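You operate a simulated robot arm through the tools that you are given. There is no shell and no other tool. Be economical: measure what you need, move in short steps, check, and stop when the job is done.

You run a simulated two-armed robot. Do the job below in one go: nothing can be reset, and whatever is moved stays where it is left.

JOB
Move the bronze bolt from hole 72 to the other blue hole.
Fine: tighten it there; use the bench's blue nut driver and put it back.

The check looks at the end state, three seconds after you hand in, the way a careful person would. Anything else that was tipped, shoved, dropped, spilled or broken makes it a failure.

ROBOT AND FRAMES
Two 7-joint arms with two-finger parallel grippers on one trunk, on a base that drives. Base frame: it is fixed to the floor where the robot stands at the start and does not move with it; the origin is under the middle of the robot, x ahead of it, y to its left, z up; the surface under the hand at the start is at about z = 0.88. Units: m, rad, N and s.
The left shoulder is at the start at [0.062, 0.198, 1.204], the right one opposite. With the tool pointing down near the work surface each hand reaches from about 0.26 to 0.7 m from the robot's upright axis, wherever it stands, measured 20 degrees to its own side. Places, roughly: blue nut driver (3x3x12 cm) [0.6, 0.1, 1]; bronze bolt (2x2x3 cm) [0.7, -0.7, 0.9]; steel bolt (2x2x3 cm) [0.6, -0.7, 0.9]. Payload 1.57 kg a hand.
The TCP of each hand is the grasp point between the finger pads, 0.03 m short of the fingertips. In the tool frame z runs along the fingers and y along their closing line. Largest opening 0.11 m; finger width 0.024, thickness 0.012; the body of the gripper, 0.048 by 0.112 m, starts 0.078 m behind the TCP.
Orientation is that of the tool frame in the base frame, as [roll, pitch, yaw] about the fixed x, y, z axes, in that order (R = Rz(yaw) Ry(pitch) Rx(roll)). With the fingers straight down and closing along the base's y, the tool's x points along the base's -x, its y along +y and its z along -z.

CONTROLS
- The arms move only by the tool apply_moves. It takes "left_targets", "right_targets" or both (then of equal length, played together; a hand with none holds still); each is a list of rows, each a list of 7 numbers: the turn, a rotation vector about the tool's x, y, z in units of 8 degrees (1.0 is 8 degrees), then the shift along the tool's x, y, z in units of 20 mm (1.0 is 20 mm), then the opening, from 0 (shut) to 1 (fully open). In form: [[wx, wy, wz, tx, ty, tz, jaw], ...]. A call has 1 to 10 rows; each row shifts and turns the commanded pose from where the row before left it, along the tool's axes as they then stand. A call with a number of a shift or a turn outside -1 to 1 is refused whole. A row lasts 0.2 s, in which the tool goes at most 0.05 m and 0.15 rad; a call with a longer step from one row to the next is refused whole, and so is a gripper value outside its range. A pose out of reach is approached as far as the arm can. The call stops where the force on the tool passes 40 N (or 10 N more than at its start, if that is more) or the arm is blocked; 0.2 s more then pass. The fingers move at their own pace (about 0.072 m/s each) and stop on an object; they squeeze with about 21 N. The grip force told is the motor's: it shows also when the fingers shut on nothing. Time passes only in rows, and 0.2 s behind the last, so rows that do not move let the fingers close. The reply holds the time, the measured pose of the TCP, the force on the tool along the base axes, the opening and the grip force, in the units named above and with some noise, with the torque about the TCP (base axes, N m) and any sound that the robot's microphone picked up.
- Cameras (640 x 400 px; columns grow to the right, rows downward): "scene" is now at [0.0927, 0.0141, 1.7645]; the picture's right is [0.19, -0.98, 0.00], its down [-0.86, -0.17, -0.48] and it looks along [0.47, 0.09, -0.88] (base axes); focal length 261 px, centre (320, 200). "left" rides on the left gripper at [0.07, -0.016, -0.141] in its tool frame; the picture's right is [0.23, 0.97, 0.00], its down [-0.85, 0.20, -0.48] and it looks along [-0.47, 0.11, 0.88] (tool axes); focal length 222 px, centre (320, 200). "right" rides on the right gripper at [0.07, 0.016, -0.141] in its tool frame; the picture's right is [-0.23, 0.97, 0.00], its down [-0.85, -0.20, -0.48] and it looks along [-0.47, -0.11, 0.88] (tool axes); focal length 222 px, centre (320, 200). There is no depth. A picture from a camera that has moved, and an enlarged one, comes with that camera's place and axes in the base frame and with its lens. The place of the scene camera against the robot may be out by one fixed shift of up to 0.012 m in any direction.
- grab_frame(camera): a new picture of that camera. No time passes.
- raise_lower(by): slides the trunk up (or, below 0, down) by that many m; the arms and the scene camera ride with it, the base frame stays. It gives what a move gives, with no picture.
- roll_base(legs): drives the robot by 1 to 6 legs, each [ahead, left, turn to the left] in m, m and rad, along the robot's own axes; the way and the turn of a leg run together, so that a leg with both is an arc; at most 1.5 m and 3.142 rad a leg. The arms and the cameras ride along, it lands a little off, and it stops where it bumps. It gives what a move gives.
- aim_head(pan, tilt): turns the head with the scene camera to pan (to the left, within 1.501 rad either way) and tilt (down, from -0.506 to 1.204), counted from straight ahead of the robot. It gives what a move gives.
- inspect(camera, box): a new picture of the part [left, top, right, bottom] of that camera's present view, enlarged. No time passes.
- close_job(): hands the job in; it is judged then, once.

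Go step by step. Nothing tells you exact positions but the pictures and the camera data: compare them with the known pose of the tool, close in by small moves and look again before you grip or let go. The budget is 120 turns and 92 pictures, counting those below and the enlarged ones. Unless the task says otherwise, let go and move clear before handing in, and close with one line.

The tools are called after "Request:" as a command line: name --argument value ..., lists and objects as JSON in quotes. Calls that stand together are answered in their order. apply_moves: Moves the arms, as the interface text tells. Its arguments: {"type":"object","properties":{"left_targets":{"type":"array"},"right_targets":{"type":"array"}},"required":[]} The other tools are called the same way: raise_lower (by) slides the trunk up or down; roll_base (legs) drives the base; aim_head (pan, tilt) turns the head that bears the scene camera; grab_frame (camera) takes a picture; inspect (camera, box) takes an enlarged picture of a part of a camera's view; close_job () hands the job in.

At the start:

```text
t: 0.0
left_position: [0.4318, 0.2041, 1.2652]
left_ee_rot: [-3.141, -0.002, -3.14]
left_wrist_force: [-0.7, 0.2, 0.2]
left_moment: [0.0, 0.0, 0.03]
left_finger_gap: 0.1101
left_gripper_force: 0.0
right_position: [0.3696, -0.0919, 1.2144]
right_ee_rot: [3.142, 0.0, -3.142]
right_wrist_force: [0.5, 0.0, -0.2]
right_moment: [-0.01, 0.01, 0.03]
right_finger_gap: 0.1097
right_gripper_force: 0.1
trunk travel left (down, up): [-0.8, 0.19]
robot x, y, heading: [0.0015, -0.0017, 0.003]
head pan, tilt: [0.195, 1.073]
```

scene: 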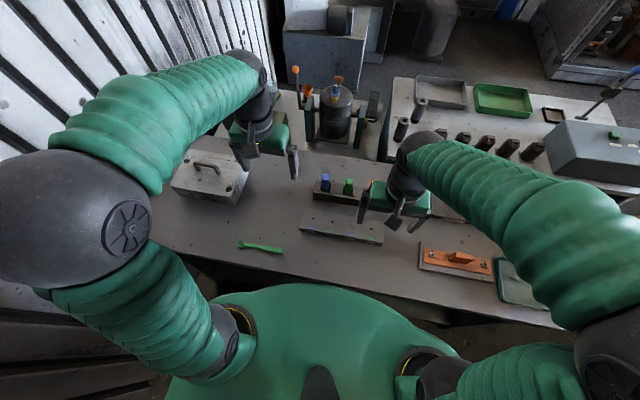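
right: 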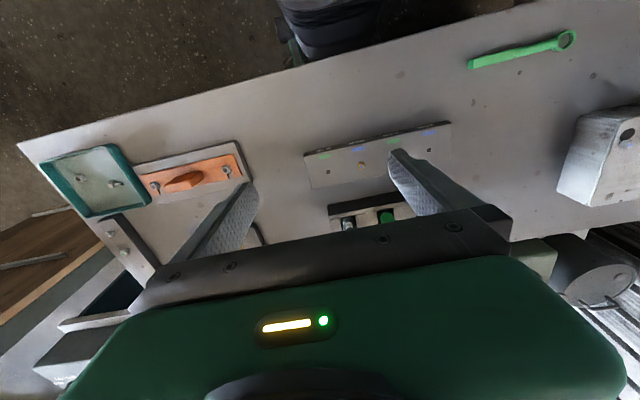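
left: 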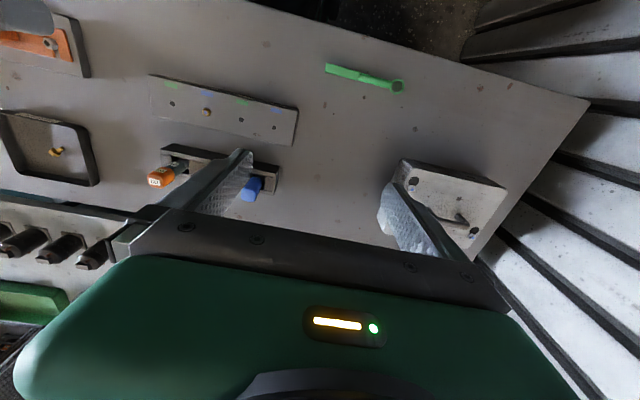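

I see a bench with a plate carrying coloured hole labels, a rack with drivers behind it, and a tray. I'll look closer at the plate and the tray from the wrist cameras.

Request:
inspect --camera "left" --box '[130, 60, 310, 210]'

Request:
inspect --camera "right" --box '[290, 100, 470, 240]'

Request:
inspect --camera "scene" --box '[280, 150, 580, 320]'

```text
2.67 times, centred on (220, 135) of left
camera zoom: at [0.3634, 0.1861, 1.4067], right [-0.23, 0.97, 0.0], down [0.86, 0.2, 0.48], along [0.47, 0.11, -0.88], focal length 592 px, centre (587, 373)
```

zoom: 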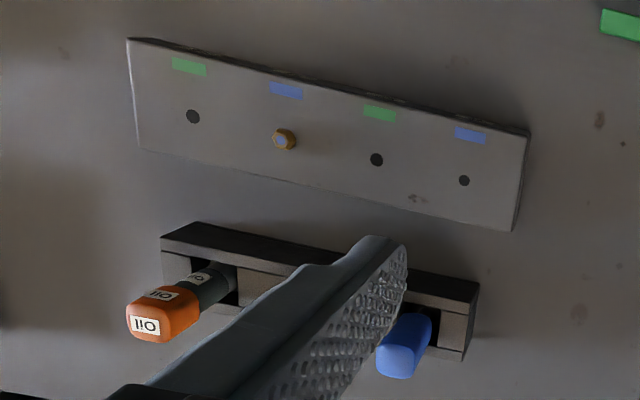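

```text
2.86 times, centred on (380, 170) of right
camera zoom: at [0.2992, -0.0745, 1.3575], right [0.23, 0.97, 0.0], down [0.86, -0.2, 0.48], along [0.47, -0.11, -0.88], focal length 635 px, centre (149, 286)
```

zoom: 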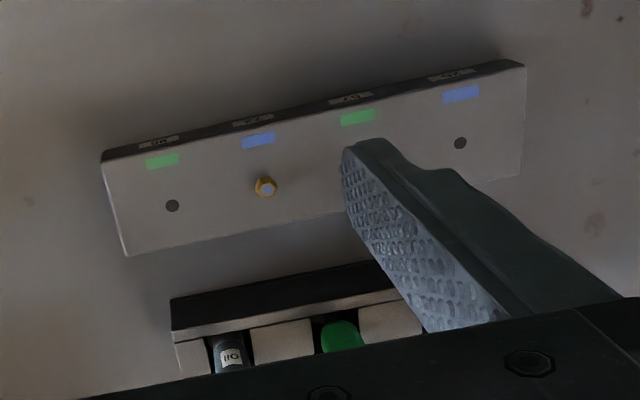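

```text
2.13 times, centred on (430, 235) of scene
camera zoom: at [0.0927, 0.0141, 1.7645], right [0.19, -0.98, 0.0], down [-0.86, -0.17, -0.48], along [0.47, 0.09, -0.88], focal length 556 px, centre (85, 125)
```

zoom: 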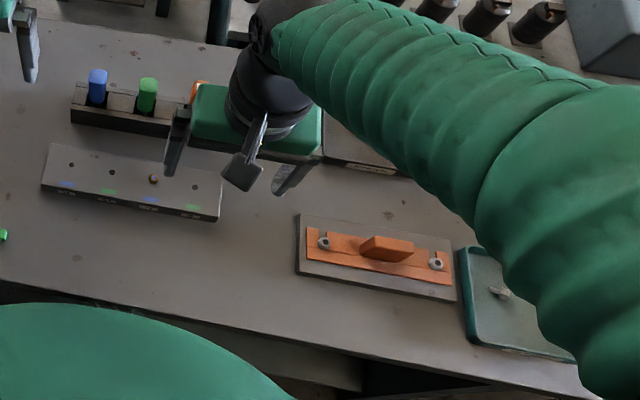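

The plate at about (0.48, -0.03) holds a bronze-looking bolt, but the listed bronze bolt is near (0.7, -0.7). I'll turn the head to the right and inspect the labels.

Request:
aim_head --pan -0.7 --tilt 0.85

Request:
grab_frame --camera "scene"

Request:
inspect --camera "right" --box '[300, 110, 460, 210]'

```text
t: 1.2
left_position: [0.4303, 0.2034, 1.2654]
left_ee_rot: [-3.141, 0.0, 3.141]
left_wrist_force: [-0.7, -0.4, 0.6]
left_moment: [0.03, 0.03, 0.01]
left_finger_gap: 0.1102
left_gripper_force: 0.0
right_position: [0.3695, -0.0911, 1.2151]
right_ee_rot: [-3.141, 0.0, -3.141]
right_wrist_force: [-0.5, 0.4, 0.3]
right_moment: [-0.01, -0.02, 0.01]
right_finger_gap: 0.1102
right_gripper_force: 0.1
trunk travel left (down, up): [-0.8, 0.19]
robot x, y, heading: [0.0006, -0.0007, 0.003]
head pan, tilt: [-0.7, 0.85]
```

```text
85 pictures are left
camera scene: at [0.0889, -0.0489, 1.7806], right [-0.64, -0.77, 0.0], down [-0.58, 0.48, -0.66], along [0.5, -0.42, -0.75], focal length 261 px, centre (320, 200)
```

scene: 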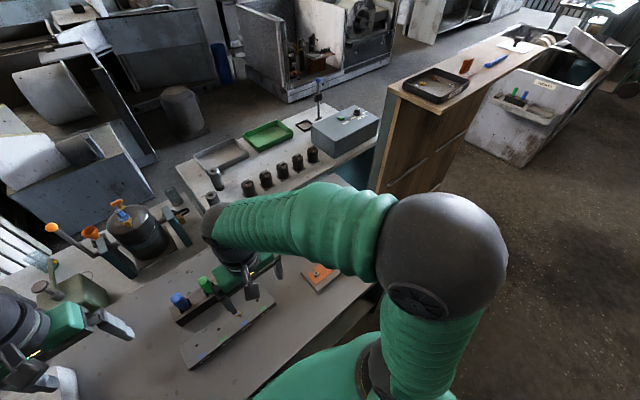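

```text
4.00 times, centred on (380, 160) of right
camera zoom: at [0.2984, -0.0745, 1.3577], right [0.23, 0.97, 0.0], down [0.86, -0.2, 0.48], along [0.47, -0.11, -0.88], focal length 888 px, centre (80, 360)
```

zoom: 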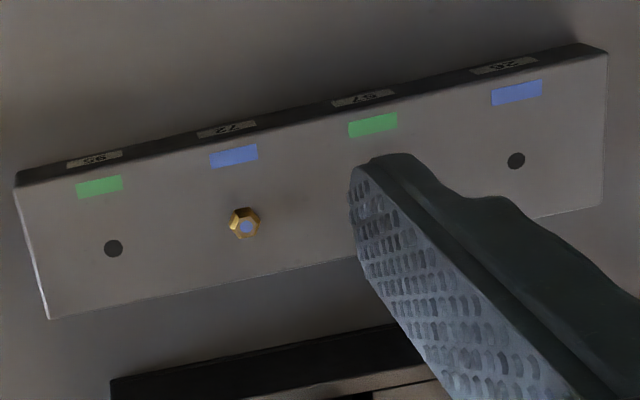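

Hole 72 is the blue-marked one holding the bronze bolt, and the other blue hole is at the plate's left end. I'll check the far right for what the list calls bolts, and read the labels.

Request:
inspect --camera "right" --box '[20, 130, 270, 290]'

Request:
inspect --camera "left" --box '[0, 90, 130, 200]'

Request:
inspect --camera "scene" --box '[150, 250, 350, 375]'

```text
2.50 times, centred on (145, 210) of right
camera zoom: at [0.2984, -0.0745, 1.3577], right [0.23, 0.97, 0.0], down [0.86, -0.2, 0.48], along [0.47, -0.11, -0.88], focal length 555 px, centre (758, 175)
```

zoom: 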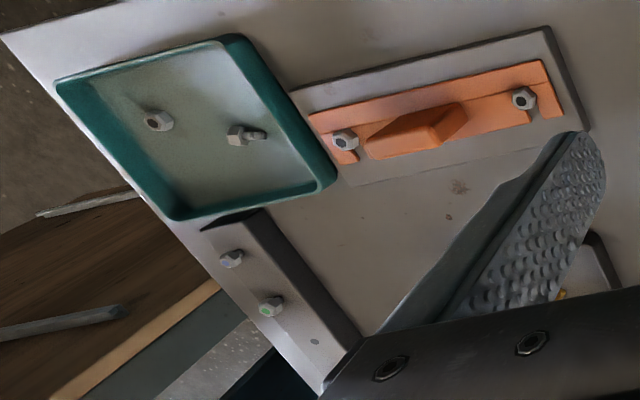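

```text
3.64 times, centred on (65, 145) of left
camera zoom: at [0.3627, 0.186, 1.407], right [-0.23, 0.97, 0.0], down [0.86, 0.2, 0.48], along [0.47, 0.11, -0.88], focal length 808 px, centre (1247, 400)
```

zoom: 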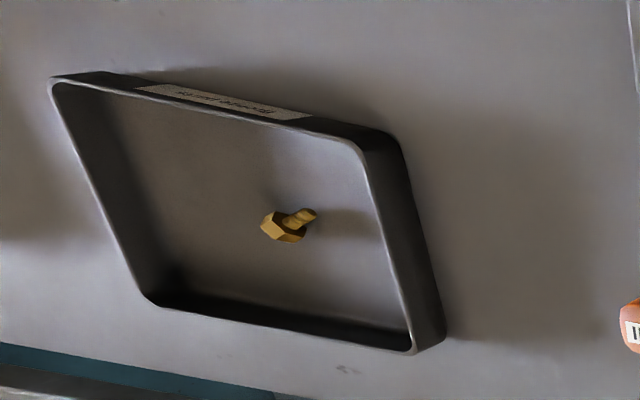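

```text
3.20 times, centred on (250, 312) of scene
camera zoom: at [0.0889, -0.0489, 1.7806], right [-0.64, -0.77, 0.0], down [-0.58, 0.48, -0.66], along [0.5, -0.42, -0.75], focal length 834 px, centre (544, -160)
```

zoom: 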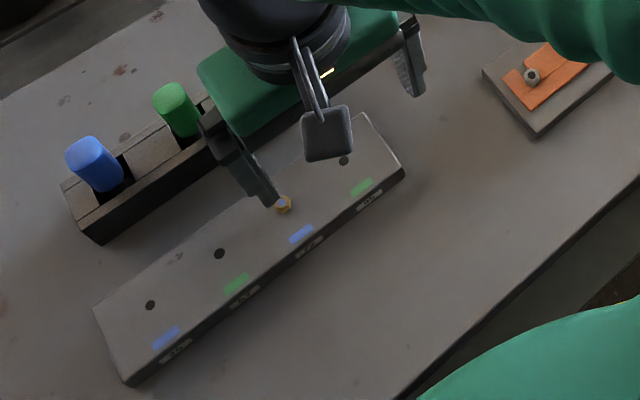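

There is a second plate at the far right with bolts too, so I must read its labels. I'll move the right hand over there, staying high.

Request:
apply_moves --right_targets '[[0, 0, 0, 0, -1, 0, 1], [0, 0, 0, 0, -1, 0, 1], [0, 0, 0, 0, -1, 0, 1], [0, 0, 0, 0, -1, 0, 1], [0, 0, 0, 0, -1, 0, 1], [0, 0, 0, 0, -1, 0, 1], [0, 0, 0, 0, -1, 0, 1], [0, 0, 0, 0, -1, 0, 1], [0, 0, 0, 0, -1, 0, 1], [0, 0, 0, 0, -1, 0, 1]]'

Request:
apply_moves --right_targets '[[0, 0, 0, 0, -1, 0, 1], [0, 0, 0, 0, -1, 0, 1], [0, 0, 0, 0, -1, 0, 1], [0, 0, 0, 0, -1, 0, 1], [0, 0, 0, 0, -1, 0, 1], [0, 0, 0, 0, -1, 0, 1], [0, 0, 0, 0, -1, 0, 1], [0, 0, 0, 0, -1, 0, 1]]'

Request:
grab_frame --camera "right"

Request:
grab_frame --camera "scene"

```text
t: 3.4
left_position: [0.4304, 0.2027, 1.2658]
left_ee_rot: [3.141, 0.0, 3.141]
left_wrist_force: [0.2, -0.6, 0.7]
left_moment: [0.05, -0.04, 0.04]
left_finger_gap: 0.11
left_gripper_force: 0.0
right_position: [0.3679, -0.2937, 1.215]
right_ee_rot: [3.14, 0.0, -3.141]
right_wrist_force: [0.1, -0.2, 0.2]
right_moment: [-0.02, -0.01, 0.01]
right_finger_gap: 0.11
right_gripper_force: 0.1
trunk travel left (down, up): [-0.8, 0.19]
robot x, y, heading: [-0.0009, -0.0004, 0.003]
head pan, tilt: [-0.7, 0.85]
```

```text
t: 5.2
left_position: [0.4309, 0.2019, 1.265]
left_ee_rot: [3.139, 0.0, -3.141]
left_wrist_force: [-0.3, 0.3, 0.8]
left_moment: [0.01, 0.03, 0.05]
left_finger_gap: 0.11
left_gripper_force: 0.1
right_position: [0.3696, -0.4541, 1.2146]
right_ee_rot: [3.138, -0.001, -3.141]
right_wrist_force: [0.4, -0.9, -0.5]
right_moment: [0.01, 0.02, -0.01]
right_finger_gap: 0.11
right_gripper_force: 0.0
trunk travel left (down, up): [-0.8, 0.19]
robot x, y, heading: [0.0016, -0.0009, 0.002]
head pan, tilt: [-0.7, 0.85]
```

```text
80 pictures are left
camera right: at [0.2986, -0.4379, 1.3572], right [0.23, 0.97, 0.0], down [0.86, -0.2, 0.48], along [0.47, -0.11, -0.88], focal length 222 px, centre (320, 200)
```

right: 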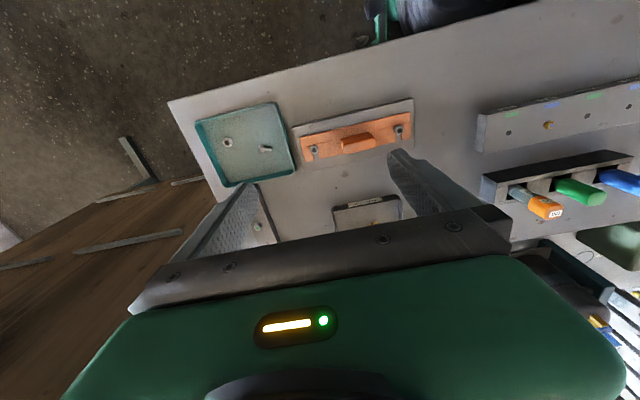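

```text
79 pictures are left
camera scene: at [0.0894, -0.0521, 1.7804], right [-0.64, -0.76, 0.0], down [-0.58, 0.48, -0.66], along [0.5, -0.42, -0.75], focal length 261 px, centre (320, 200)
```

scene: 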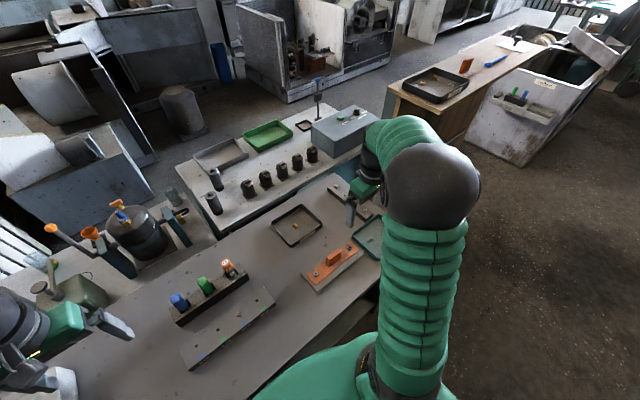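

The second plate is hidden behind the right finger. I'll move the hand forward to see it.

Request:
apply_moves --right_targets '[[0, 0, 0, -1, -1, -1, 1], [0, 0, 0, -1, -1, -1, 1], [0, 0, 0, -1, -1, -1, 1], [0, 0, 0, -1, 0, 0, 1], [0, 0, 0, -1, 0, 0, 1], [0, 0, 0, -1, 0, 0, 1], [0, 0, 0, -1, 0, 0, 1], [0, 0, 0, -1, 0, 0, 1]]'

Request:
grab_frame --camera "right"

```text
t: 7.0
left_position: [0.4317, 0.2002, 1.2649]
left_ee_rot: [3.14, -0.001, -3.141]
left_wrist_force: [-0.2, 0.9, -0.2]
left_moment: [0.03, -0.02, 0.02]
left_finger_gap: 0.1098
left_gripper_force: 0.0
right_position: [0.5321, -0.515, 1.2743]
right_ee_rot: [3.14, -0.003, -3.142]
right_wrist_force: [0.9, 0.4, 0.0]
right_moment: [0.01, 0.03, -0.04]
right_finger_gap: 0.1099
right_gripper_force: 0.1
trunk travel left (down, up): [-0.8, 0.19]
robot x, y, heading: [-0.0024, 0.0022, 0.001]
head pan, tilt: [-0.7, 0.85]
```

```text
78 pictures are left
camera right: at [0.4612, -0.4974, 1.4165], right [0.23, 0.97, 0.0], down [0.86, -0.2, 0.48], along [0.46, -0.11, -0.88], focal length 222 px, centre (320, 200)
```

right: 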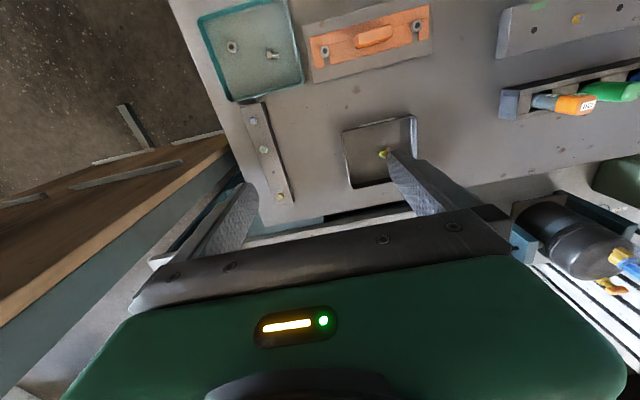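

Request:
inspect --camera "right" --box '[220, 90, 320, 215]'

Request:
inspect --camera "right" --box '[490, 0, 640, 130]'

```text
3.20 times, centred on (270, 152) of right
camera zoom: at [0.4612, -0.4974, 1.4165], right [0.23, 0.97, 0.0], down [0.86, -0.2, 0.48], along [0.46, -0.11, -0.88], focal length 711 px, centre (480, 352)
```

zoom: 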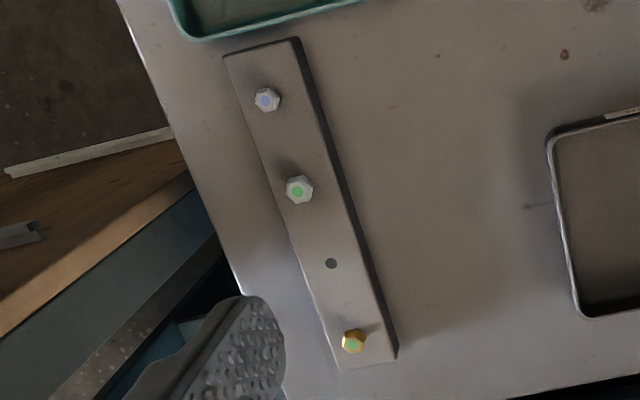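

```text
3.08 times, centred on (565, 65) of right
camera zoom: at [0.4612, -0.4974, 1.4165], right [0.23, 0.97, 0.0], down [0.86, -0.2, 0.48], along [0.46, -0.11, -0.88], focal length 684 px, centre (-434, 615)
```

zoom: 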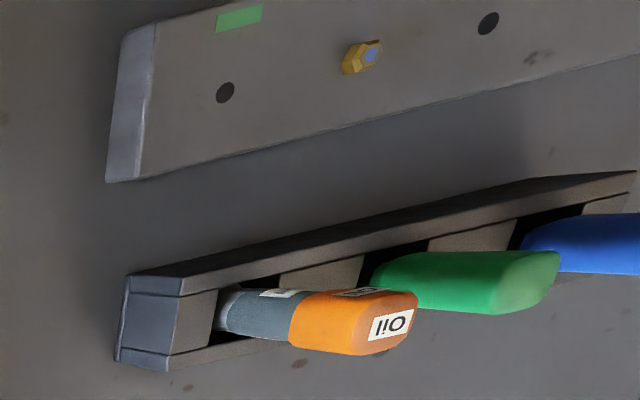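

The second plate has a green-topped bronze bolt, with no colour marks seen on its holes. I'll aim the head at the first plate to read its labels the right way up.

Request:
aim_head --pan 0.1 --tilt 1.1

Request:
grab_frame --camera "scene"

```text
t: 8.1
left_position: [0.4318, 0.2037, 1.2659]
left_ee_rot: [3.14, -0.001, 3.141]
left_wrist_force: [-0.3, -0.5, 0.5]
left_moment: [0.0, -0.01, 0.01]
left_finger_gap: 0.11
left_gripper_force: 0.1
right_position: [0.5305, -0.5138, 1.2745]
right_ee_rot: [-3.141, 0.0, 3.14]
right_wrist_force: [-0.7, 0.9, 0.5]
right_moment: [0.02, -0.01, -0.03]
right_finger_gap: 0.1101
right_gripper_force: 0.1
trunk travel left (down, up): [-0.8, 0.19]
robot x, y, heading: [0.0012, 0.0002, -0.0]
head pan, tilt: [0.099, 1.1]
```

```text
75 pictures are left
camera scene: at [0.0927, 0.0053, 1.7628], right [0.1, -1.0, 0.0], down [-0.89, -0.09, -0.45], along [0.45, 0.05, -0.89], focal length 261 px, centre (320, 200)
```

scene: 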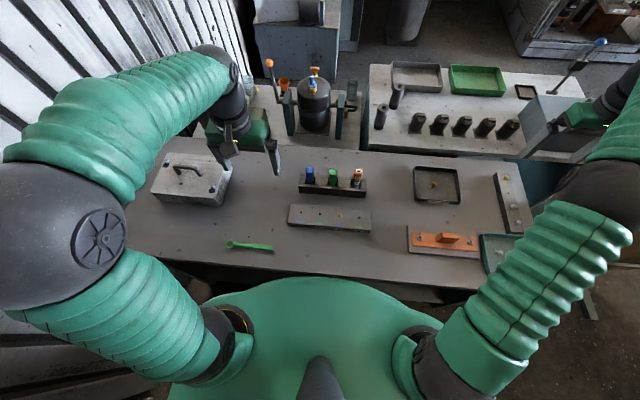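

Request:
inspect --camera "scene" --box '[280, 160, 380, 240]'

Request:
inspect --camera "scene" --box '[470, 150, 570, 250]'

```text
5.00 times, centred on (330, 200) of scene
camera zoom: at [0.0927, 0.0053, 1.7628], right [0.1, -1.0, 0.0], down [-0.89, -0.09, -0.45], along [0.45, 0.05, -0.89], focal length 1304 px, centre (270, 200)
```

zoom: 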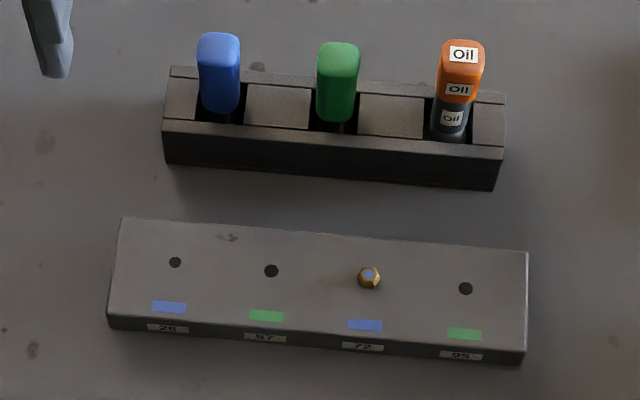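

```text
4.00 times, centred on (520, 200) of scene
camera zoom: at [0.0927, 0.0053, 1.7628], right [0.1, -1.0, 0.0], down [-0.89, -0.09, -0.45], along [0.45, 0.05, -0.89], focal length 1043 px, centre (-480, 200)
```

zoom: 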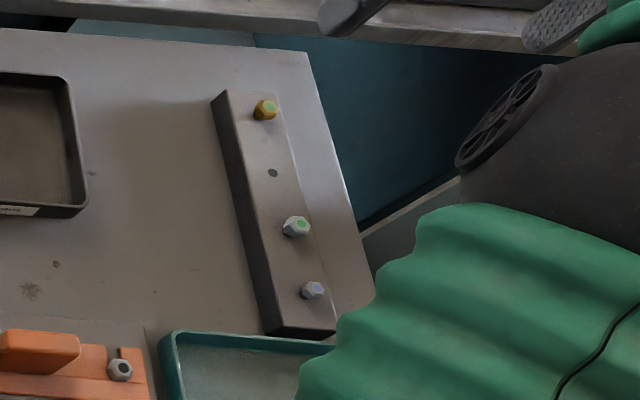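

The first plate reads 26 (blue), 57 (green), 72 (blue, bronze bolt), 95 (green), so the goal is hole 26. I'll bring the left hand over the plate for a close look.

Request:
apply_moves --left_targets '[[0, 0, 0, -0.5, -1, 0, 1], [0, 0, 0, -0.5, -1, 0, 1], [0, 0, 0, -0.5, -1, 1, 1], [0, 0, 0, -0.5, -1, 1, 1], [0, 0, 0, -0.5, -1, 1, 1], [0, 0, 0, -0.5, -1, 1, 1], [0, 0, 0, 0, -0.75, 1, 1], [0, 0, 0, 0, -0.75, 1, 1], [0, 0, 0, 0, 0, 1, 1]]'

Request:
grab_frame --camera "left"

```text
t: 10.1
left_position: [0.4917, 0.0508, 1.1248]
left_ee_rot: [3.139, -0.001, 3.141]
left_wrist_force: [0.4, -0.4, 0.8]
left_moment: [-0.02, 0.02, -0.02]
left_finger_gap: 0.1101
left_gripper_force: 0.1
right_position: [0.5312, -0.5144, 1.2744]
right_ee_rot: [3.14, -0.002, 3.141]
right_wrist_force: [0.1, -0.6, -0.2]
right_moment: [0.04, -0.01, 0.01]
right_finger_gap: 0.1101
right_gripper_force: 0.2
trunk travel left (down, up): [-0.8, 0.19]
robot x, y, heading: [0.002, 0.0017, 0.002]
head pan, tilt: [0.099, 1.1]
```

```text
72 pictures are left
camera left: at [0.4229, 0.0332, 1.2672], right [-0.23, 0.97, 0.0], down [0.86, 0.2, 0.48], along [0.47, 0.11, -0.88], focal length 222 px, centre (320, 200)
```

left: 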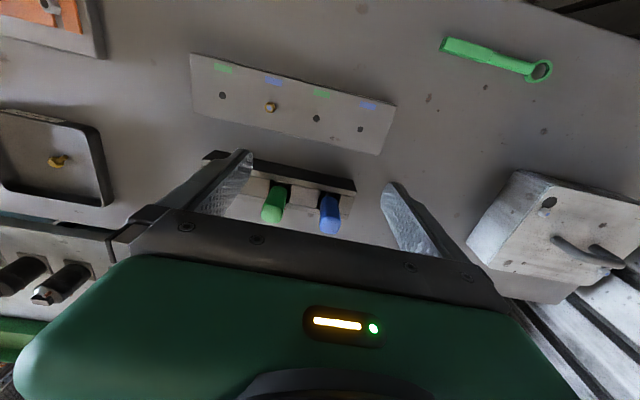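

Request:
inspect --camera "left" --box '[180, 40, 400, 180]'

Request:
inspect --camera "left" --box '[240, 75, 300, 125]'

```text
2.86 times, centred on (290, 110) of left
camera zoom: at [0.4229, 0.0332, 1.2672], right [-0.23, 0.97, 0.0], down [0.86, 0.2, 0.48], along [0.47, 0.11, -0.88], focal length 635 px, centre (406, 457)
```

zoom: 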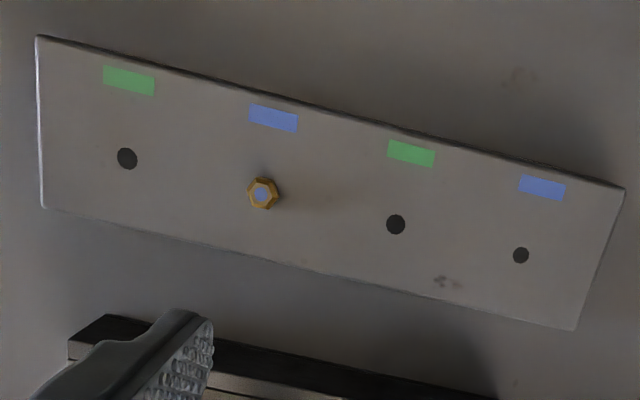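

```text
8.00 times, centred on (270, 100) of left
camera zoom: at [0.4229, 0.0332, 1.2672], right [-0.23, 0.97, 0.0], down [0.86, 0.2, 0.48], along [0.47, 0.11, -0.88], focal length 1777 px, centre (720, 1000)
```

zoom: 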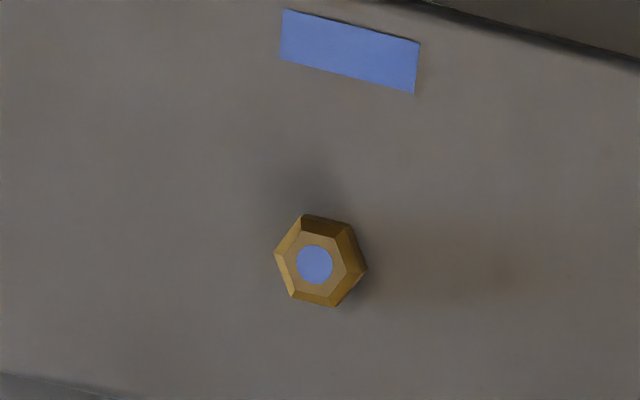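

The bolt is at about (0.477, -0.031), with its head top near z 0.912. Hole 26 is at about (0.478, 0.111). The hex flats face about 63° in the base frame, so I'll move over the bolt, turn by about 27° and lower to a closer view.

Request:
apply_moves --left_targets '[[0, 0, 0, 0.35, -1, 0, 0.6], [0, 0, 0, 0.35, -1, 0, 0.6], [0, 0, 0, 0, -1, 0, 0.6], [0, 0, 0, 0, -1.0, 0, 0.6], [0, 0, 0, 0, -0.1, 1, 0.6], [0, 0, 1, 0, 0, 1, 0.6], [0, 0, 1, 0, 0, 1, 0.6], [0, 0, 1, 0, 0, 1, 0.6], [0, 0, 0.375, 0, 0, 1, 0.6], [0, 0, 0, 0, 0, 1, 0.6]]'

Request:
grab_frame --camera "left"

```text
t: 12.3
left_position: [0.4772, -0.0302, 1.0033]
left_ee_rot: [3.142, 0.0, 2.669]
left_wrist_force: [-0.5, 0.6, -0.6]
left_moment: [-0.02, 0.01, -0.03]
left_finger_gap: 0.0658
left_gripper_force: 0.2
right_position: [0.5317, -0.5148, 1.2743]
right_ee_rot: [3.14, 0.001, -3.14]
right_wrist_force: [0.4, 0.3, -0.4]
right_moment: [-0.03, -0.01, 0.05]
right_finger_gap: 0.1102
right_gripper_force: 0.3
trunk travel left (down, up): [-0.8, 0.19]
robot x, y, heading: [0.0042, 0.0003, -0.002]
head pan, tilt: [0.099, 1.1]
```

```text
69 pictures are left
camera left: at [0.4094, -0.0151, 1.1454], right [0.24, 0.97, 0.0], down [0.85, -0.21, 0.48], along [0.46, -0.11, -0.88], focal length 222 px, centre (320, 200)
```

left: 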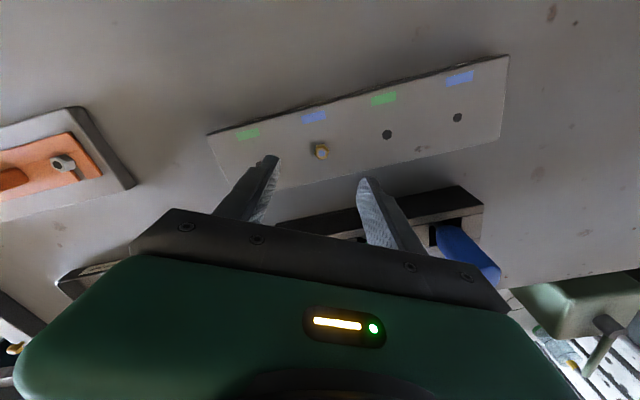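

Request:
inspect --camera "left" --box '[240, 90, 400, 220]'

Request:
inspect --camera "left" --box '[296, 130, 346, 170]'

```text
3.08 times, centred on (320, 155) of left
camera zoom: at [0.4094, -0.0151, 1.1454], right [0.24, 0.97, 0.0], down [0.85, -0.21, 0.48], along [0.46, -0.11, -0.88], focal length 684 px, centre (320, 338)
```

zoom: 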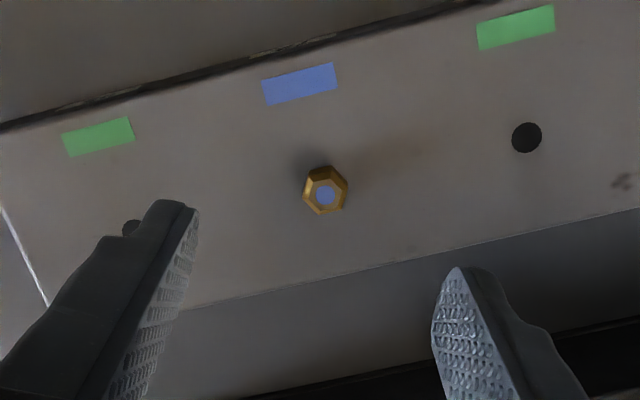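

```text
10.00 times, centred on (321, 150) of left
camera zoom: at [0.4094, -0.0151, 1.1454], right [0.24, 0.97, 0.0], down [0.85, -0.21, 0.48], along [0.46, -0.11, -0.88], focal length 2221 px, centre (310, 700)
```

zoom: 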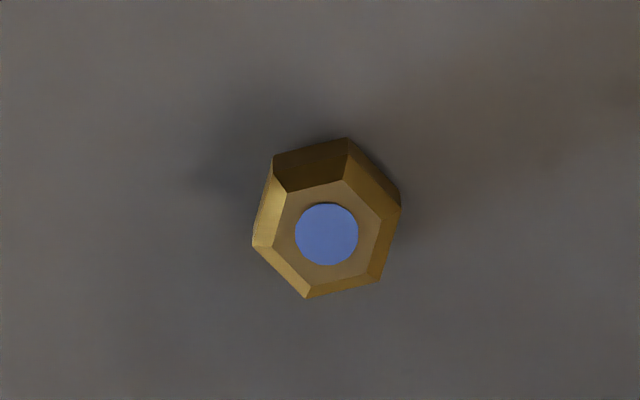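

The bolt is at (0.478, -0.030), with head top at about 0.92 and plate top at about 0.91. I'll lower until the fingertips flank the head and look.

Request:
apply_moves --left_targets '[[0, 0, 0, 0, 0, 1, 0.4], [0, 0, 0, 0, 0, 1, 0.4], [0, 0, 0, 0, 0, 0.8, 0.4], [0, 0, 0, 0, 0, 0, 0.4]]'

Request:
inspect --camera "left" --box '[220, 90, 420, 250]'

```text
t: 13.3
left_position: [0.478, -0.0292, 0.9472]
left_ee_rot: [3.139, 0.001, 2.669]
left_wrist_force: [0.3, 0.8, 0.6]
left_moment: [0.0, 0.01, -0.02]
left_finger_gap: 0.0439
left_gripper_force: 0.0
right_position: [0.5302, -0.5143, 1.2744]
right_ee_rot: [-3.141, -0.001, -3.14]
right_wrist_force: [-0.3, 0.1, 0.1]
right_moment: [-0.03, 0.02, 0.0]
right_finger_gap: 0.11
right_gripper_force: 0.1
trunk travel left (down, up): [-0.8, 0.19]
robot x, y, heading: [-0.0017, -0.0026, -0.004]
head pan, tilt: [0.099, 1.1]
```

```text
2.50 times, centred on (320, 170) of left
camera zoom: at [0.4093, -0.0144, 1.0894], right [0.24, 0.97, 0.0], down [0.85, -0.21, 0.48], along [0.46, -0.11, -0.88], focal length 555 px, centre (320, 275)
```

zoom: 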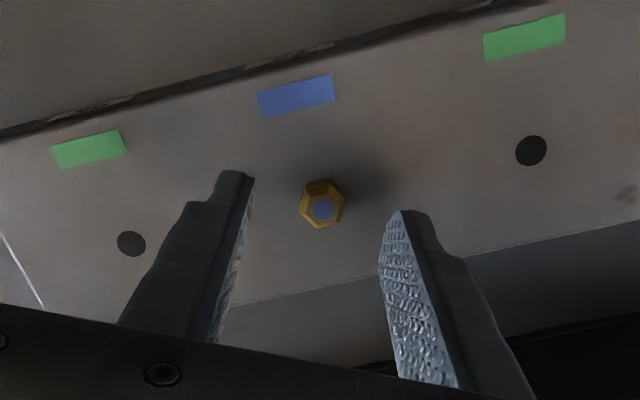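

The alignment is good; the tips are level with the top of the head. I'll lower 5 mm more and check the force.

Request:
apply_moves --left_targets '[[0, 0, 0, 0.05, 0, 0.1, 0.3], [0, 0, 0, 0, 0, 0.1, 0.3], [0, 0, 0, 0, 0, 0.08, 0.3], [0, 0, 0, 0, 0, 0, 0.3]]'

Request:
inspect --camera "left" --box '[250, 110, 390, 220]'

```text
t: 14.3
left_position: [0.4773, -0.0292, 0.9437]
left_ee_rot: [-3.141, 0.0, 2.671]
left_wrist_force: [-0.4, -0.2, -0.3]
left_moment: [0.0, 0.0, 0.0]
left_finger_gap: 0.0331
left_gripper_force: 0.0
right_position: [0.5306, -0.5139, 1.2752]
right_ee_rot: [-3.141, 0.0, 3.14]
right_wrist_force: [0.8, -0.4, -0.9]
right_moment: [0.02, 0.01, 0.0]
right_finger_gap: 0.1098
right_gripper_force: 0.1
trunk travel left (down, up): [-0.8, 0.19]
robot x, y, heading: [-0.0018, 0.0018, -0.0]
head pan, tilt: [0.099, 1.1]
```

```text
3.64 times, centred on (320, 165) of left
camera zoom: at [0.4091, -0.0139, 1.0849], right [0.24, 0.97, 0.0], down [0.85, -0.21, 0.48], along [0.46, -0.11, -0.88], focal length 808 px, centre (320, 327)
```

zoom: 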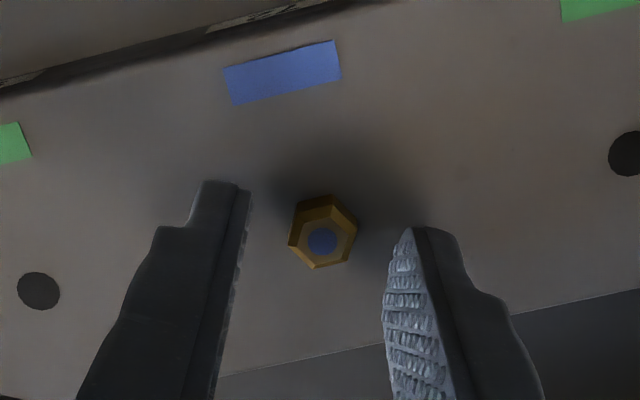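

The pads line up with the flats. I'll go 3 mm lower and close.

Request:
apply_moves --left_targets '[[0, 0, 0, 0, 0, 0.1, 0.3], [0, 0, 0, 0, 0, 0.05, 0.3], [0, 0, 0, 0, 0, 0, 0.2], [0, 0, 0, 0, 0, 0, 0.1], [0, 0, 0, 0, 0, 0, 0.05], [0, 0, 0, 0, 0, 0, 0.05]]'

Request:
inspect --camera "left" --box '[250, 110, 390, 220]'

```text
t: 15.7
left_position: [0.4782, -0.029, 0.9394]
left_ee_rot: [-3.141, 0.001, 2.671]
left_wrist_force: [1.5, 1.2, -1.1]
left_moment: [0.07, 0.0, -0.13]
left_finger_gap: 0.0125
left_gripper_force: 20.8
right_position: [0.5304, -0.5138, 1.2759]
right_ee_rot: [3.14, 0.0, -3.141]
right_wrist_force: [0.6, -0.2, 0.7]
right_moment: [0.04, 0.0, -0.06]
right_finger_gap: 0.1101
right_gripper_force: 0.0
trunk travel left (down, up): [-0.8, 0.19]
robot x, y, heading: [-0.0008, 0.0017, 0.003]
head pan, tilt: [0.099, 1.1]
```

```text
3.64 times, centred on (320, 165) of left
camera zoom: at [0.4086, -0.0139, 1.0822], right [0.24, 0.97, 0.0], down [0.85, -0.21, 0.48], along [0.46, -0.11, -0.88], focal length 808 px, centre (320, 327)
```

zoom: 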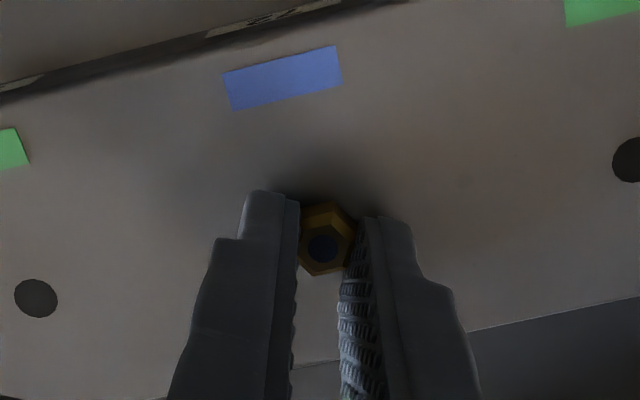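

The bolt is gripped across its flats, with a 12.5 mm gap. I'll try a small lift to see whether it is loose or threaded.

Request:
apply_moves --left_targets '[[0, 0, 0, 0, 0, -0.1, 0], [0, 0, 0, 0, 0, -0.15, 0], [0, 0, 0, 0, 0, 0, 0]]'

Request:
inspect --camera "left" --box '[250, 110, 390, 220]'

```text
t: 16.5
left_position: [0.4772, -0.0292, 0.9452]
left_ee_rot: [-3.14, -0.004, 2.672]
left_wrist_force: [-1.6, -1.7, -12.1]
left_moment: [-0.06, 0.01, -0.13]
left_finger_gap: 0.0124
left_gripper_force: 21.0
right_position: [0.5323, -0.5144, 1.2744]
right_ee_rot: [3.14, -0.002, 3.141]
right_wrist_force: [-0.2, -0.4, 1.0]
right_moment: [-0.01, 0.03, 0.0]
right_finger_gap: 0.1101
right_gripper_force: 0.1
trunk travel left (down, up): [-0.8, 0.19]
robot x, y, heading: [-0.0017, 0.0004, -0.0]
head pan, tilt: [0.099, 1.1]
```

```text
3.64 times, centred on (320, 165) of left
camera zoom: at [0.409, -0.0139, 1.0869], right [0.24, 0.97, 0.0], down [0.85, -0.21, 0.48], along [0.46, -0.11, -0.88], focal length 808 px, centre (320, 327)
```

zoom: 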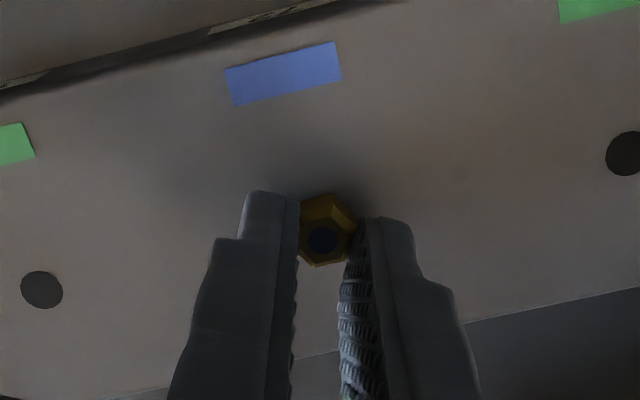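

The bolt does not lift: about 12 N of resistance and the pads slid up, so it is threaded. I'll go back down and try turning it counter-clockwise with the fingers.

Request:
apply_moves --left_targets '[[0, 0, 0, 0, 0, 0, 0.2], [0, 0, 0, 0, 0, 0.25, 0.2], [0, 0, 0, 0, 0, 0, 0.0], [0, 0, 0, 0, 0, 0, 0], [0, 0, -1, 0, 0, 0, 0], [0, 0, -1, 0, 0, 0, 0], [0, 0, -1, 0, 0, 0, 0]]'

Request:
inspect --camera "left" --box '[250, 110, 390, 220]'

```text
t: 18.1
left_position: [0.4771, -0.0285, 0.9409]
left_ee_rot: [3.14, 0.001, 3.092]
left_wrist_force: [2.1, 4.2, 4.2]
left_moment: [0.1, -0.06, -0.1]
left_finger_gap: 0.0142
left_gripper_force: 21.0
right_position: [0.5308, -0.514, 1.276]
right_ee_rot: [-3.14, 0.001, -3.141]
right_wrist_force: [0.3, 1.3, -0.1]
right_moment: [0.0, -0.01, 0.03]
right_finger_gap: 0.1099
right_gripper_force: 0.0
trunk travel left (down, up): [-0.8, 0.19]
robot x, y, heading: [-0.0038, -0.0001, -0.004]
head pan, tilt: [0.099, 1.1]
```

```text
3.64 times, centred on (320, 165) of left
camera zoom: at [0.4071, -0.0427, 1.082], right [-0.18, 0.98, 0.0], down [0.86, 0.16, 0.48], along [0.47, 0.09, -0.88], focal length 808 px, centre (320, 327)
```

zoom: 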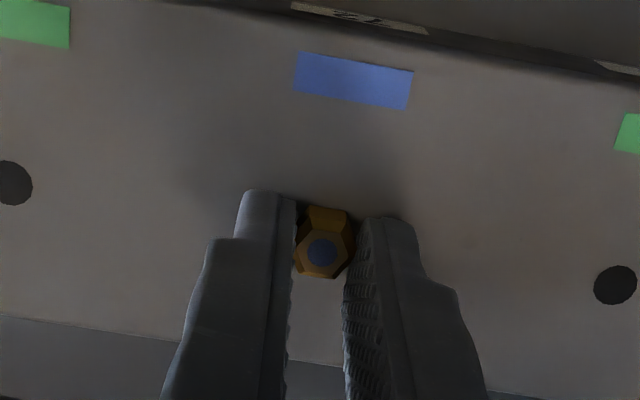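

The fingers slid to the corners, so the bolt is tight and needs the driver. I'll release, rise and go over to the blue driver.

Request:
apply_moves --left_targets '[[0, 0, 0, 0, 0, 0, 0.4], [0, 0, 0, 0, 0, 0, 0.4], [0, 0, -0.36, 0, 0, -1, 0.4], [0, 0, 0, 0, 0, -1, 0.6], [0, 0, 0, 0, 0, -1, 0.6], [0, 0, 0, 0, 0, -1, 0.6], [0, 0, 0, 0, 0, -1, 0.6], [0, 0, 0, 0, 0, -1, 0.6], [0, 0, 0, 0, 0, -1, 0.6], [0, 0, 0, 0, 0, -1, 0.6]]'

Request:
apply_moves --left_targets '[[0, 0, 0, 0, 1, -1, 0.6], [0, 0, 0, 0, 1, -1, 0.6], [0, 0, 0, 0, 1, 0, 0.6], [0, 0, 0, 0, 1, 0, 0.6], [0, 0, 0, 0, 1, 0, 0.6], [0, 0, 0, 0, 1, 0, 0.6], [0, 0, 0, -1, 0.3, 0, 0.6], [0, 0, 0, -1, 0, 0, 0.6], [0, 0, 0, -1, 0, 0, 0.6]]'

Request:
grab_frame --camera "left"

```text
t: 20.3
left_position: [0.4758, -0.0278, 1.1005]
left_ee_rot: [3.141, 0.001, 3.14]
left_wrist_force: [0.6, -0.3, 1.0]
left_moment: [0.01, -0.03, 0.01]
left_finger_gap: 0.066
left_gripper_force: 0.0
right_position: [0.5305, -0.5147, 1.2754]
right_ee_rot: [3.141, 0.003, -3.141]
right_wrist_force: [0.0, 0.3, 0.2]
right_moment: [0.0, 0.03, 0.03]
right_finger_gap: 0.1098
right_gripper_force: 0.0
trunk travel left (down, up): [-0.8, 0.19]
robot x, y, heading: [-0.002, -0.0016, 0.002]
head pan, tilt: [0.099, 1.1]
```

```text
t: 22.3
left_position: [0.5371, 0.0977, 1.1387]
left_ee_rot: [3.14, -0.002, 3.141]
left_wrist_force: [0.3, 0.1, -0.6]
left_moment: [0.02, -0.01, 0.0]
left_finger_gap: 0.066
left_gripper_force: 0.0
right_position: [0.532, -0.5142, 1.2746]
right_ee_rot: [3.14, -0.001, -3.142]
right_wrist_force: [-0.2, 0.3, -0.1]
right_moment: [-0.05, -0.01, 0.0]
right_finger_gap: 0.1101
right_gripper_force: 0.1
trunk travel left (down, up): [-0.8, 0.19]
robot x, y, heading: [0.0, 0.0005, 0.002]
head pan, tilt: [0.099, 1.1]
```

```text
61 pictures are left
camera left: at [0.469, 0.0797, 1.2816], right [-0.23, 0.97, 0.0], down [0.86, 0.2, 0.48], along [0.47, 0.11, -0.88], focal length 222 px, centre (320, 200)
```

left: 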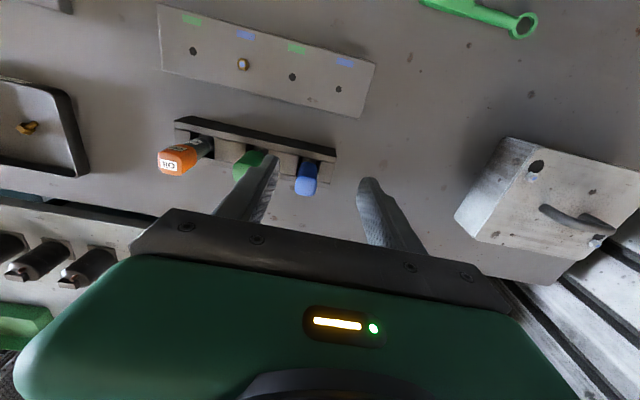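

Request:
inspect --camera "left" --box '[230, 110, 390, 230]'

Request:
inspect --camera "scene" --box '[280, 140, 380, 220]'

```text
3.33 times, centred on (310, 170) of left
camera zoom: at [0.469, 0.0797, 1.2816], right [-0.23, 0.97, 0.0], down [0.86, 0.2, 0.48], along [0.47, 0.11, -0.88], focal length 740 px, centre (353, 300)
```

zoom: 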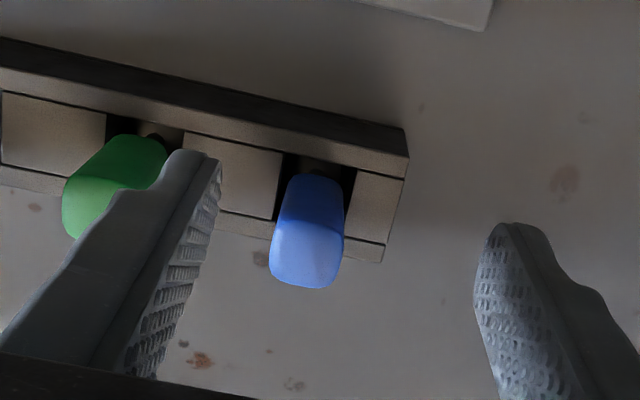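

```text
5.00 times, centred on (330, 180) of scene
camera zoom: at [0.0945, 0.0041, 1.7627], right [0.1, -0.99, 0.0], down [-0.89, -0.09, -0.45], along [0.45, 0.05, -0.89], focal length 1304 px, centre (270, 300)
```

zoom: 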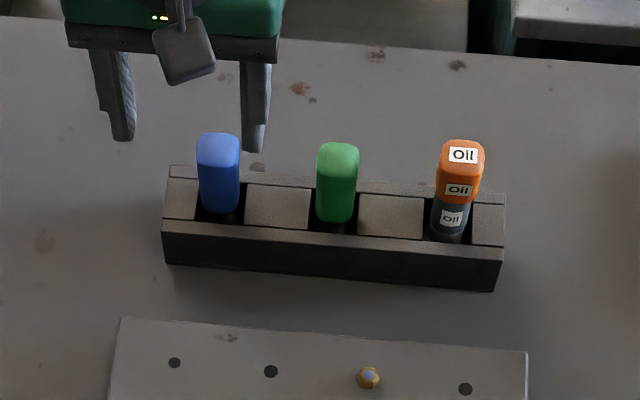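

The blue driver stands in the rack's left slot at about (0.612, 0.095), with its top between 0.975 and 1.0. I'll move over it and look again to fix the height.

Request:
apply_moves --left_targets '[[0, 0, 0, -1, 0, 0, 0.6], [0, 0, 0, -1, 0, 0, 0.6], [0, 0, 0, -1, 0, 0.6, 0.6], [0, 0, 0, -0.65, 0, 0.9, 0.6], [0, 0, 0, 0, 0, 0.5, 0.6]]'

Request:
inspect --camera "left" --box '[210, 70, 410, 230]'

Request:
inspect --camera "scene" --box '[280, 120, 380, 200]'

```text
t: 23.5
left_position: [0.611, 0.0976, 1.1002]
left_ee_rot: [3.14, 0.0, 3.139]
left_wrist_force: [1.1, -0.5, -1.4]
left_moment: [-0.01, 0.05, 0.02]
left_finger_gap: 0.0662
left_gripper_force: 0.1
right_position: [0.5311, -0.5147, 1.2742]
right_ee_rot: [-3.141, 0.001, -3.14]
right_wrist_force: [0.7, 0.0, -0.4]
right_moment: [-0.01, -0.01, 0.0]
right_finger_gap: 0.1098
right_gripper_force: 0.1
trunk travel left (down, up): [-0.8, 0.19]
robot x, y, heading: [-0.0014, 0.0027, 0.004]
head pan, tilt: [0.099, 1.1]
```

```text
2.50 times, centred on (310, 150) of left
camera zoom: at [0.5417, 0.0803, 1.2419], right [-0.23, 0.97, 0.0], down [0.86, 0.2, 0.48], along [0.47, 0.11, -0.88], focal length 555 px, centre (345, 325)
```

zoom: 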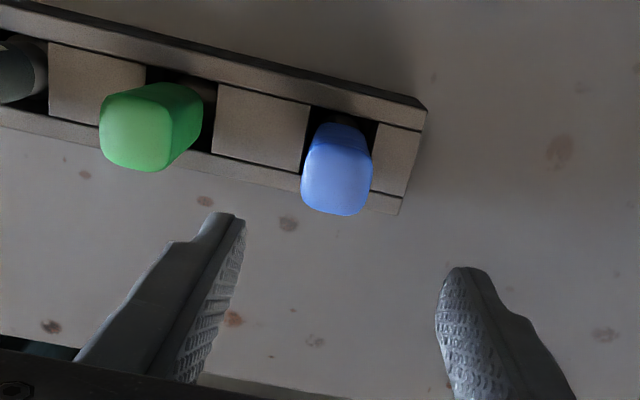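

```text
5.00 times, centred on (330, 160) of scene
camera zoom: at [0.0947, 0.0045, 1.7627], right [0.1, -1.0, 0.0], down [-0.89, -0.09, -0.45], along [0.45, 0.05, -0.89], focal length 1304 px, centre (270, 400)
```

zoom: 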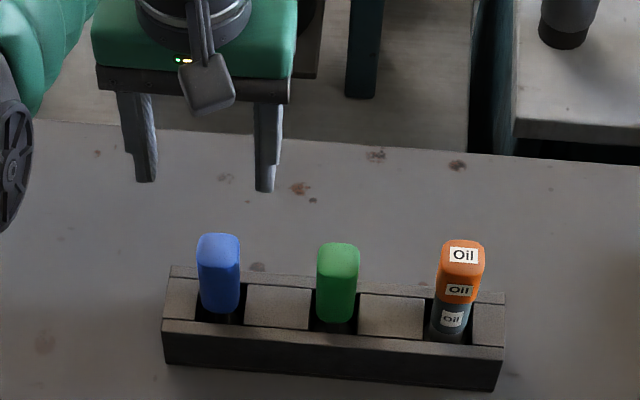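

The driver's top centre is at about (0.602, 0.091, 1.005), with the handle spanning roughly 0.94 to 1.0. I'll align over it and lower to grip the handle at about 0.985.

Request:
apply_moves --left_targets '[[0, 0, 0, 0.45, -0.33, 0, 0.6], [0, 0, 0, 0, 0, 1, 0.6], [0, 0, 0, 0, 0, 1, 0.6], [0, 0, 0, 0, 0, 0.75, 0.6], [0, 0, 0, 0, 0, 0, 0.6]]'

Request:
inspect --camera "left" --box '[210, 90, 410, 250]'

```text
t: 24.7
left_position: [0.5989, 0.0907, 1.0452]
left_ee_rot: [3.14, 0.0, 3.14]
left_wrist_force: [0.3, -0.6, -0.2]
left_moment: [0.01, 0.04, 0.0]
left_finger_gap: 0.0662
left_gripper_force: 0.2
right_position: [0.5307, -0.514, 1.275]
right_ee_rot: [-3.141, 0.001, 3.141]
right_wrist_force: [0.6, -0.8, -0.1]
right_moment: [-0.01, 0.0, -0.03]
right_finger_gap: 0.1099
right_gripper_force: 0.0
trunk travel left (down, up): [-0.8, 0.19]
robot x, y, heading: [0.0019, -0.0046, -0.001]
head pan, tilt: [0.099, 1.1]
```

```text
2.50 times, centred on (310, 170) of left
camera zoom: at [0.5307, 0.0724, 1.1871], right [-0.23, 0.97, 0.0], down [0.86, 0.2, 0.48], along [0.47, 0.11, -0.88], focal length 555 px, centre (345, 275)
```

zoom: 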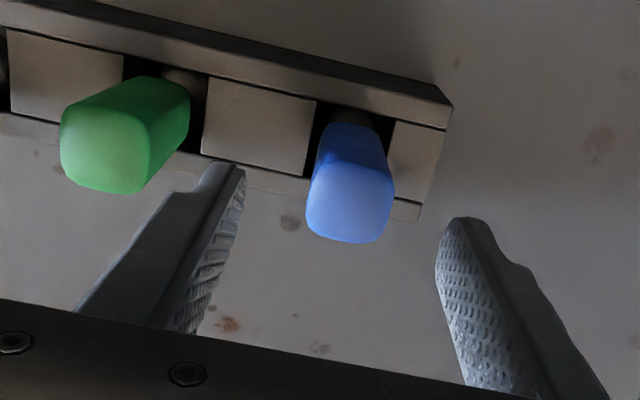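

Aligned with the driver. I'll lower to about z 0.987 and grip.

Request:
apply_moves --left_targets '[[0, 0, 0, 0, 0, 1, 0.6], [0, 0, 0, 0, 0, 1, 0.6], [0, 0, 0, 0, 0, 0.9, 0.6], [0, 0, 0, 0, 0, 0, 0.6]]'

Request:
inspect --camera "left" --box '[210, 90, 410, 250]'

Request:
inspect --camera "scene" --box '[280, 130, 380, 210]'

```text
t: 25.7
left_position: [0.6008, 0.0917, 0.9869]
left_ee_rot: [3.14, 0.0, 3.141]
left_wrist_force: [-0.5, 0.4, -0.3]
left_moment: [0.02, -0.03, -0.02]
left_finger_gap: 0.0661
left_gripper_force: 0.0
right_position: [0.5298, -0.5143, 1.2756]
right_ee_rot: [3.141, 0.001, -3.141]
right_wrist_force: [-0.1, -0.6, 0.5]
right_moment: [-0.01, 0.04, -0.01]
right_finger_gap: 0.11
right_gripper_force: 0.1
trunk travel left (down, up): [-0.8, 0.19]
robot x, y, heading: [-0.0011, 0.0009, 0.004]
head pan, tilt: [0.099, 1.1]
```

```text
2.50 times, centred on (310, 170) of left
camera zoom: at [0.5318, 0.0727, 1.1289], right [-0.23, 0.97, 0.0], down [0.86, 0.2, 0.48], along [0.47, 0.11, -0.88], focal length 555 px, centre (345, 275)
```

zoom: 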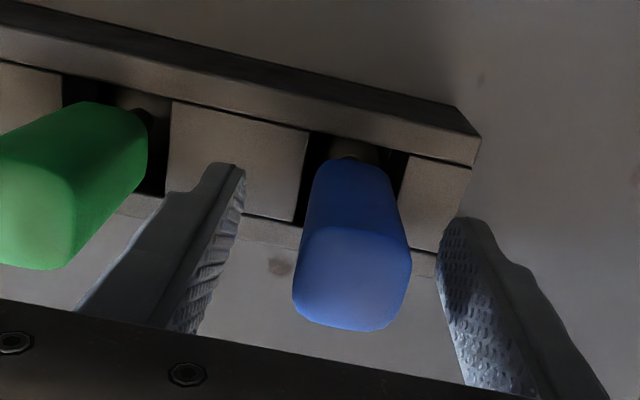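

```text
5.00 times, centred on (330, 170) of scene
camera zoom: at [0.0942, 0.0044, 1.7627], right [0.1, -1.0, 0.0], down [-0.89, -0.09, -0.45], along [0.45, 0.05, -0.89], focal length 1304 px, centre (270, 350)
```

zoom: 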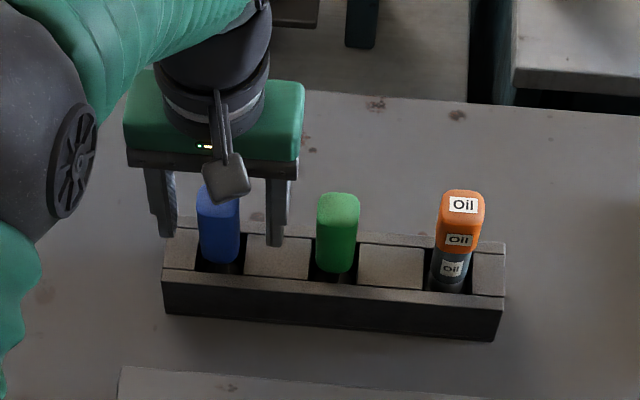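

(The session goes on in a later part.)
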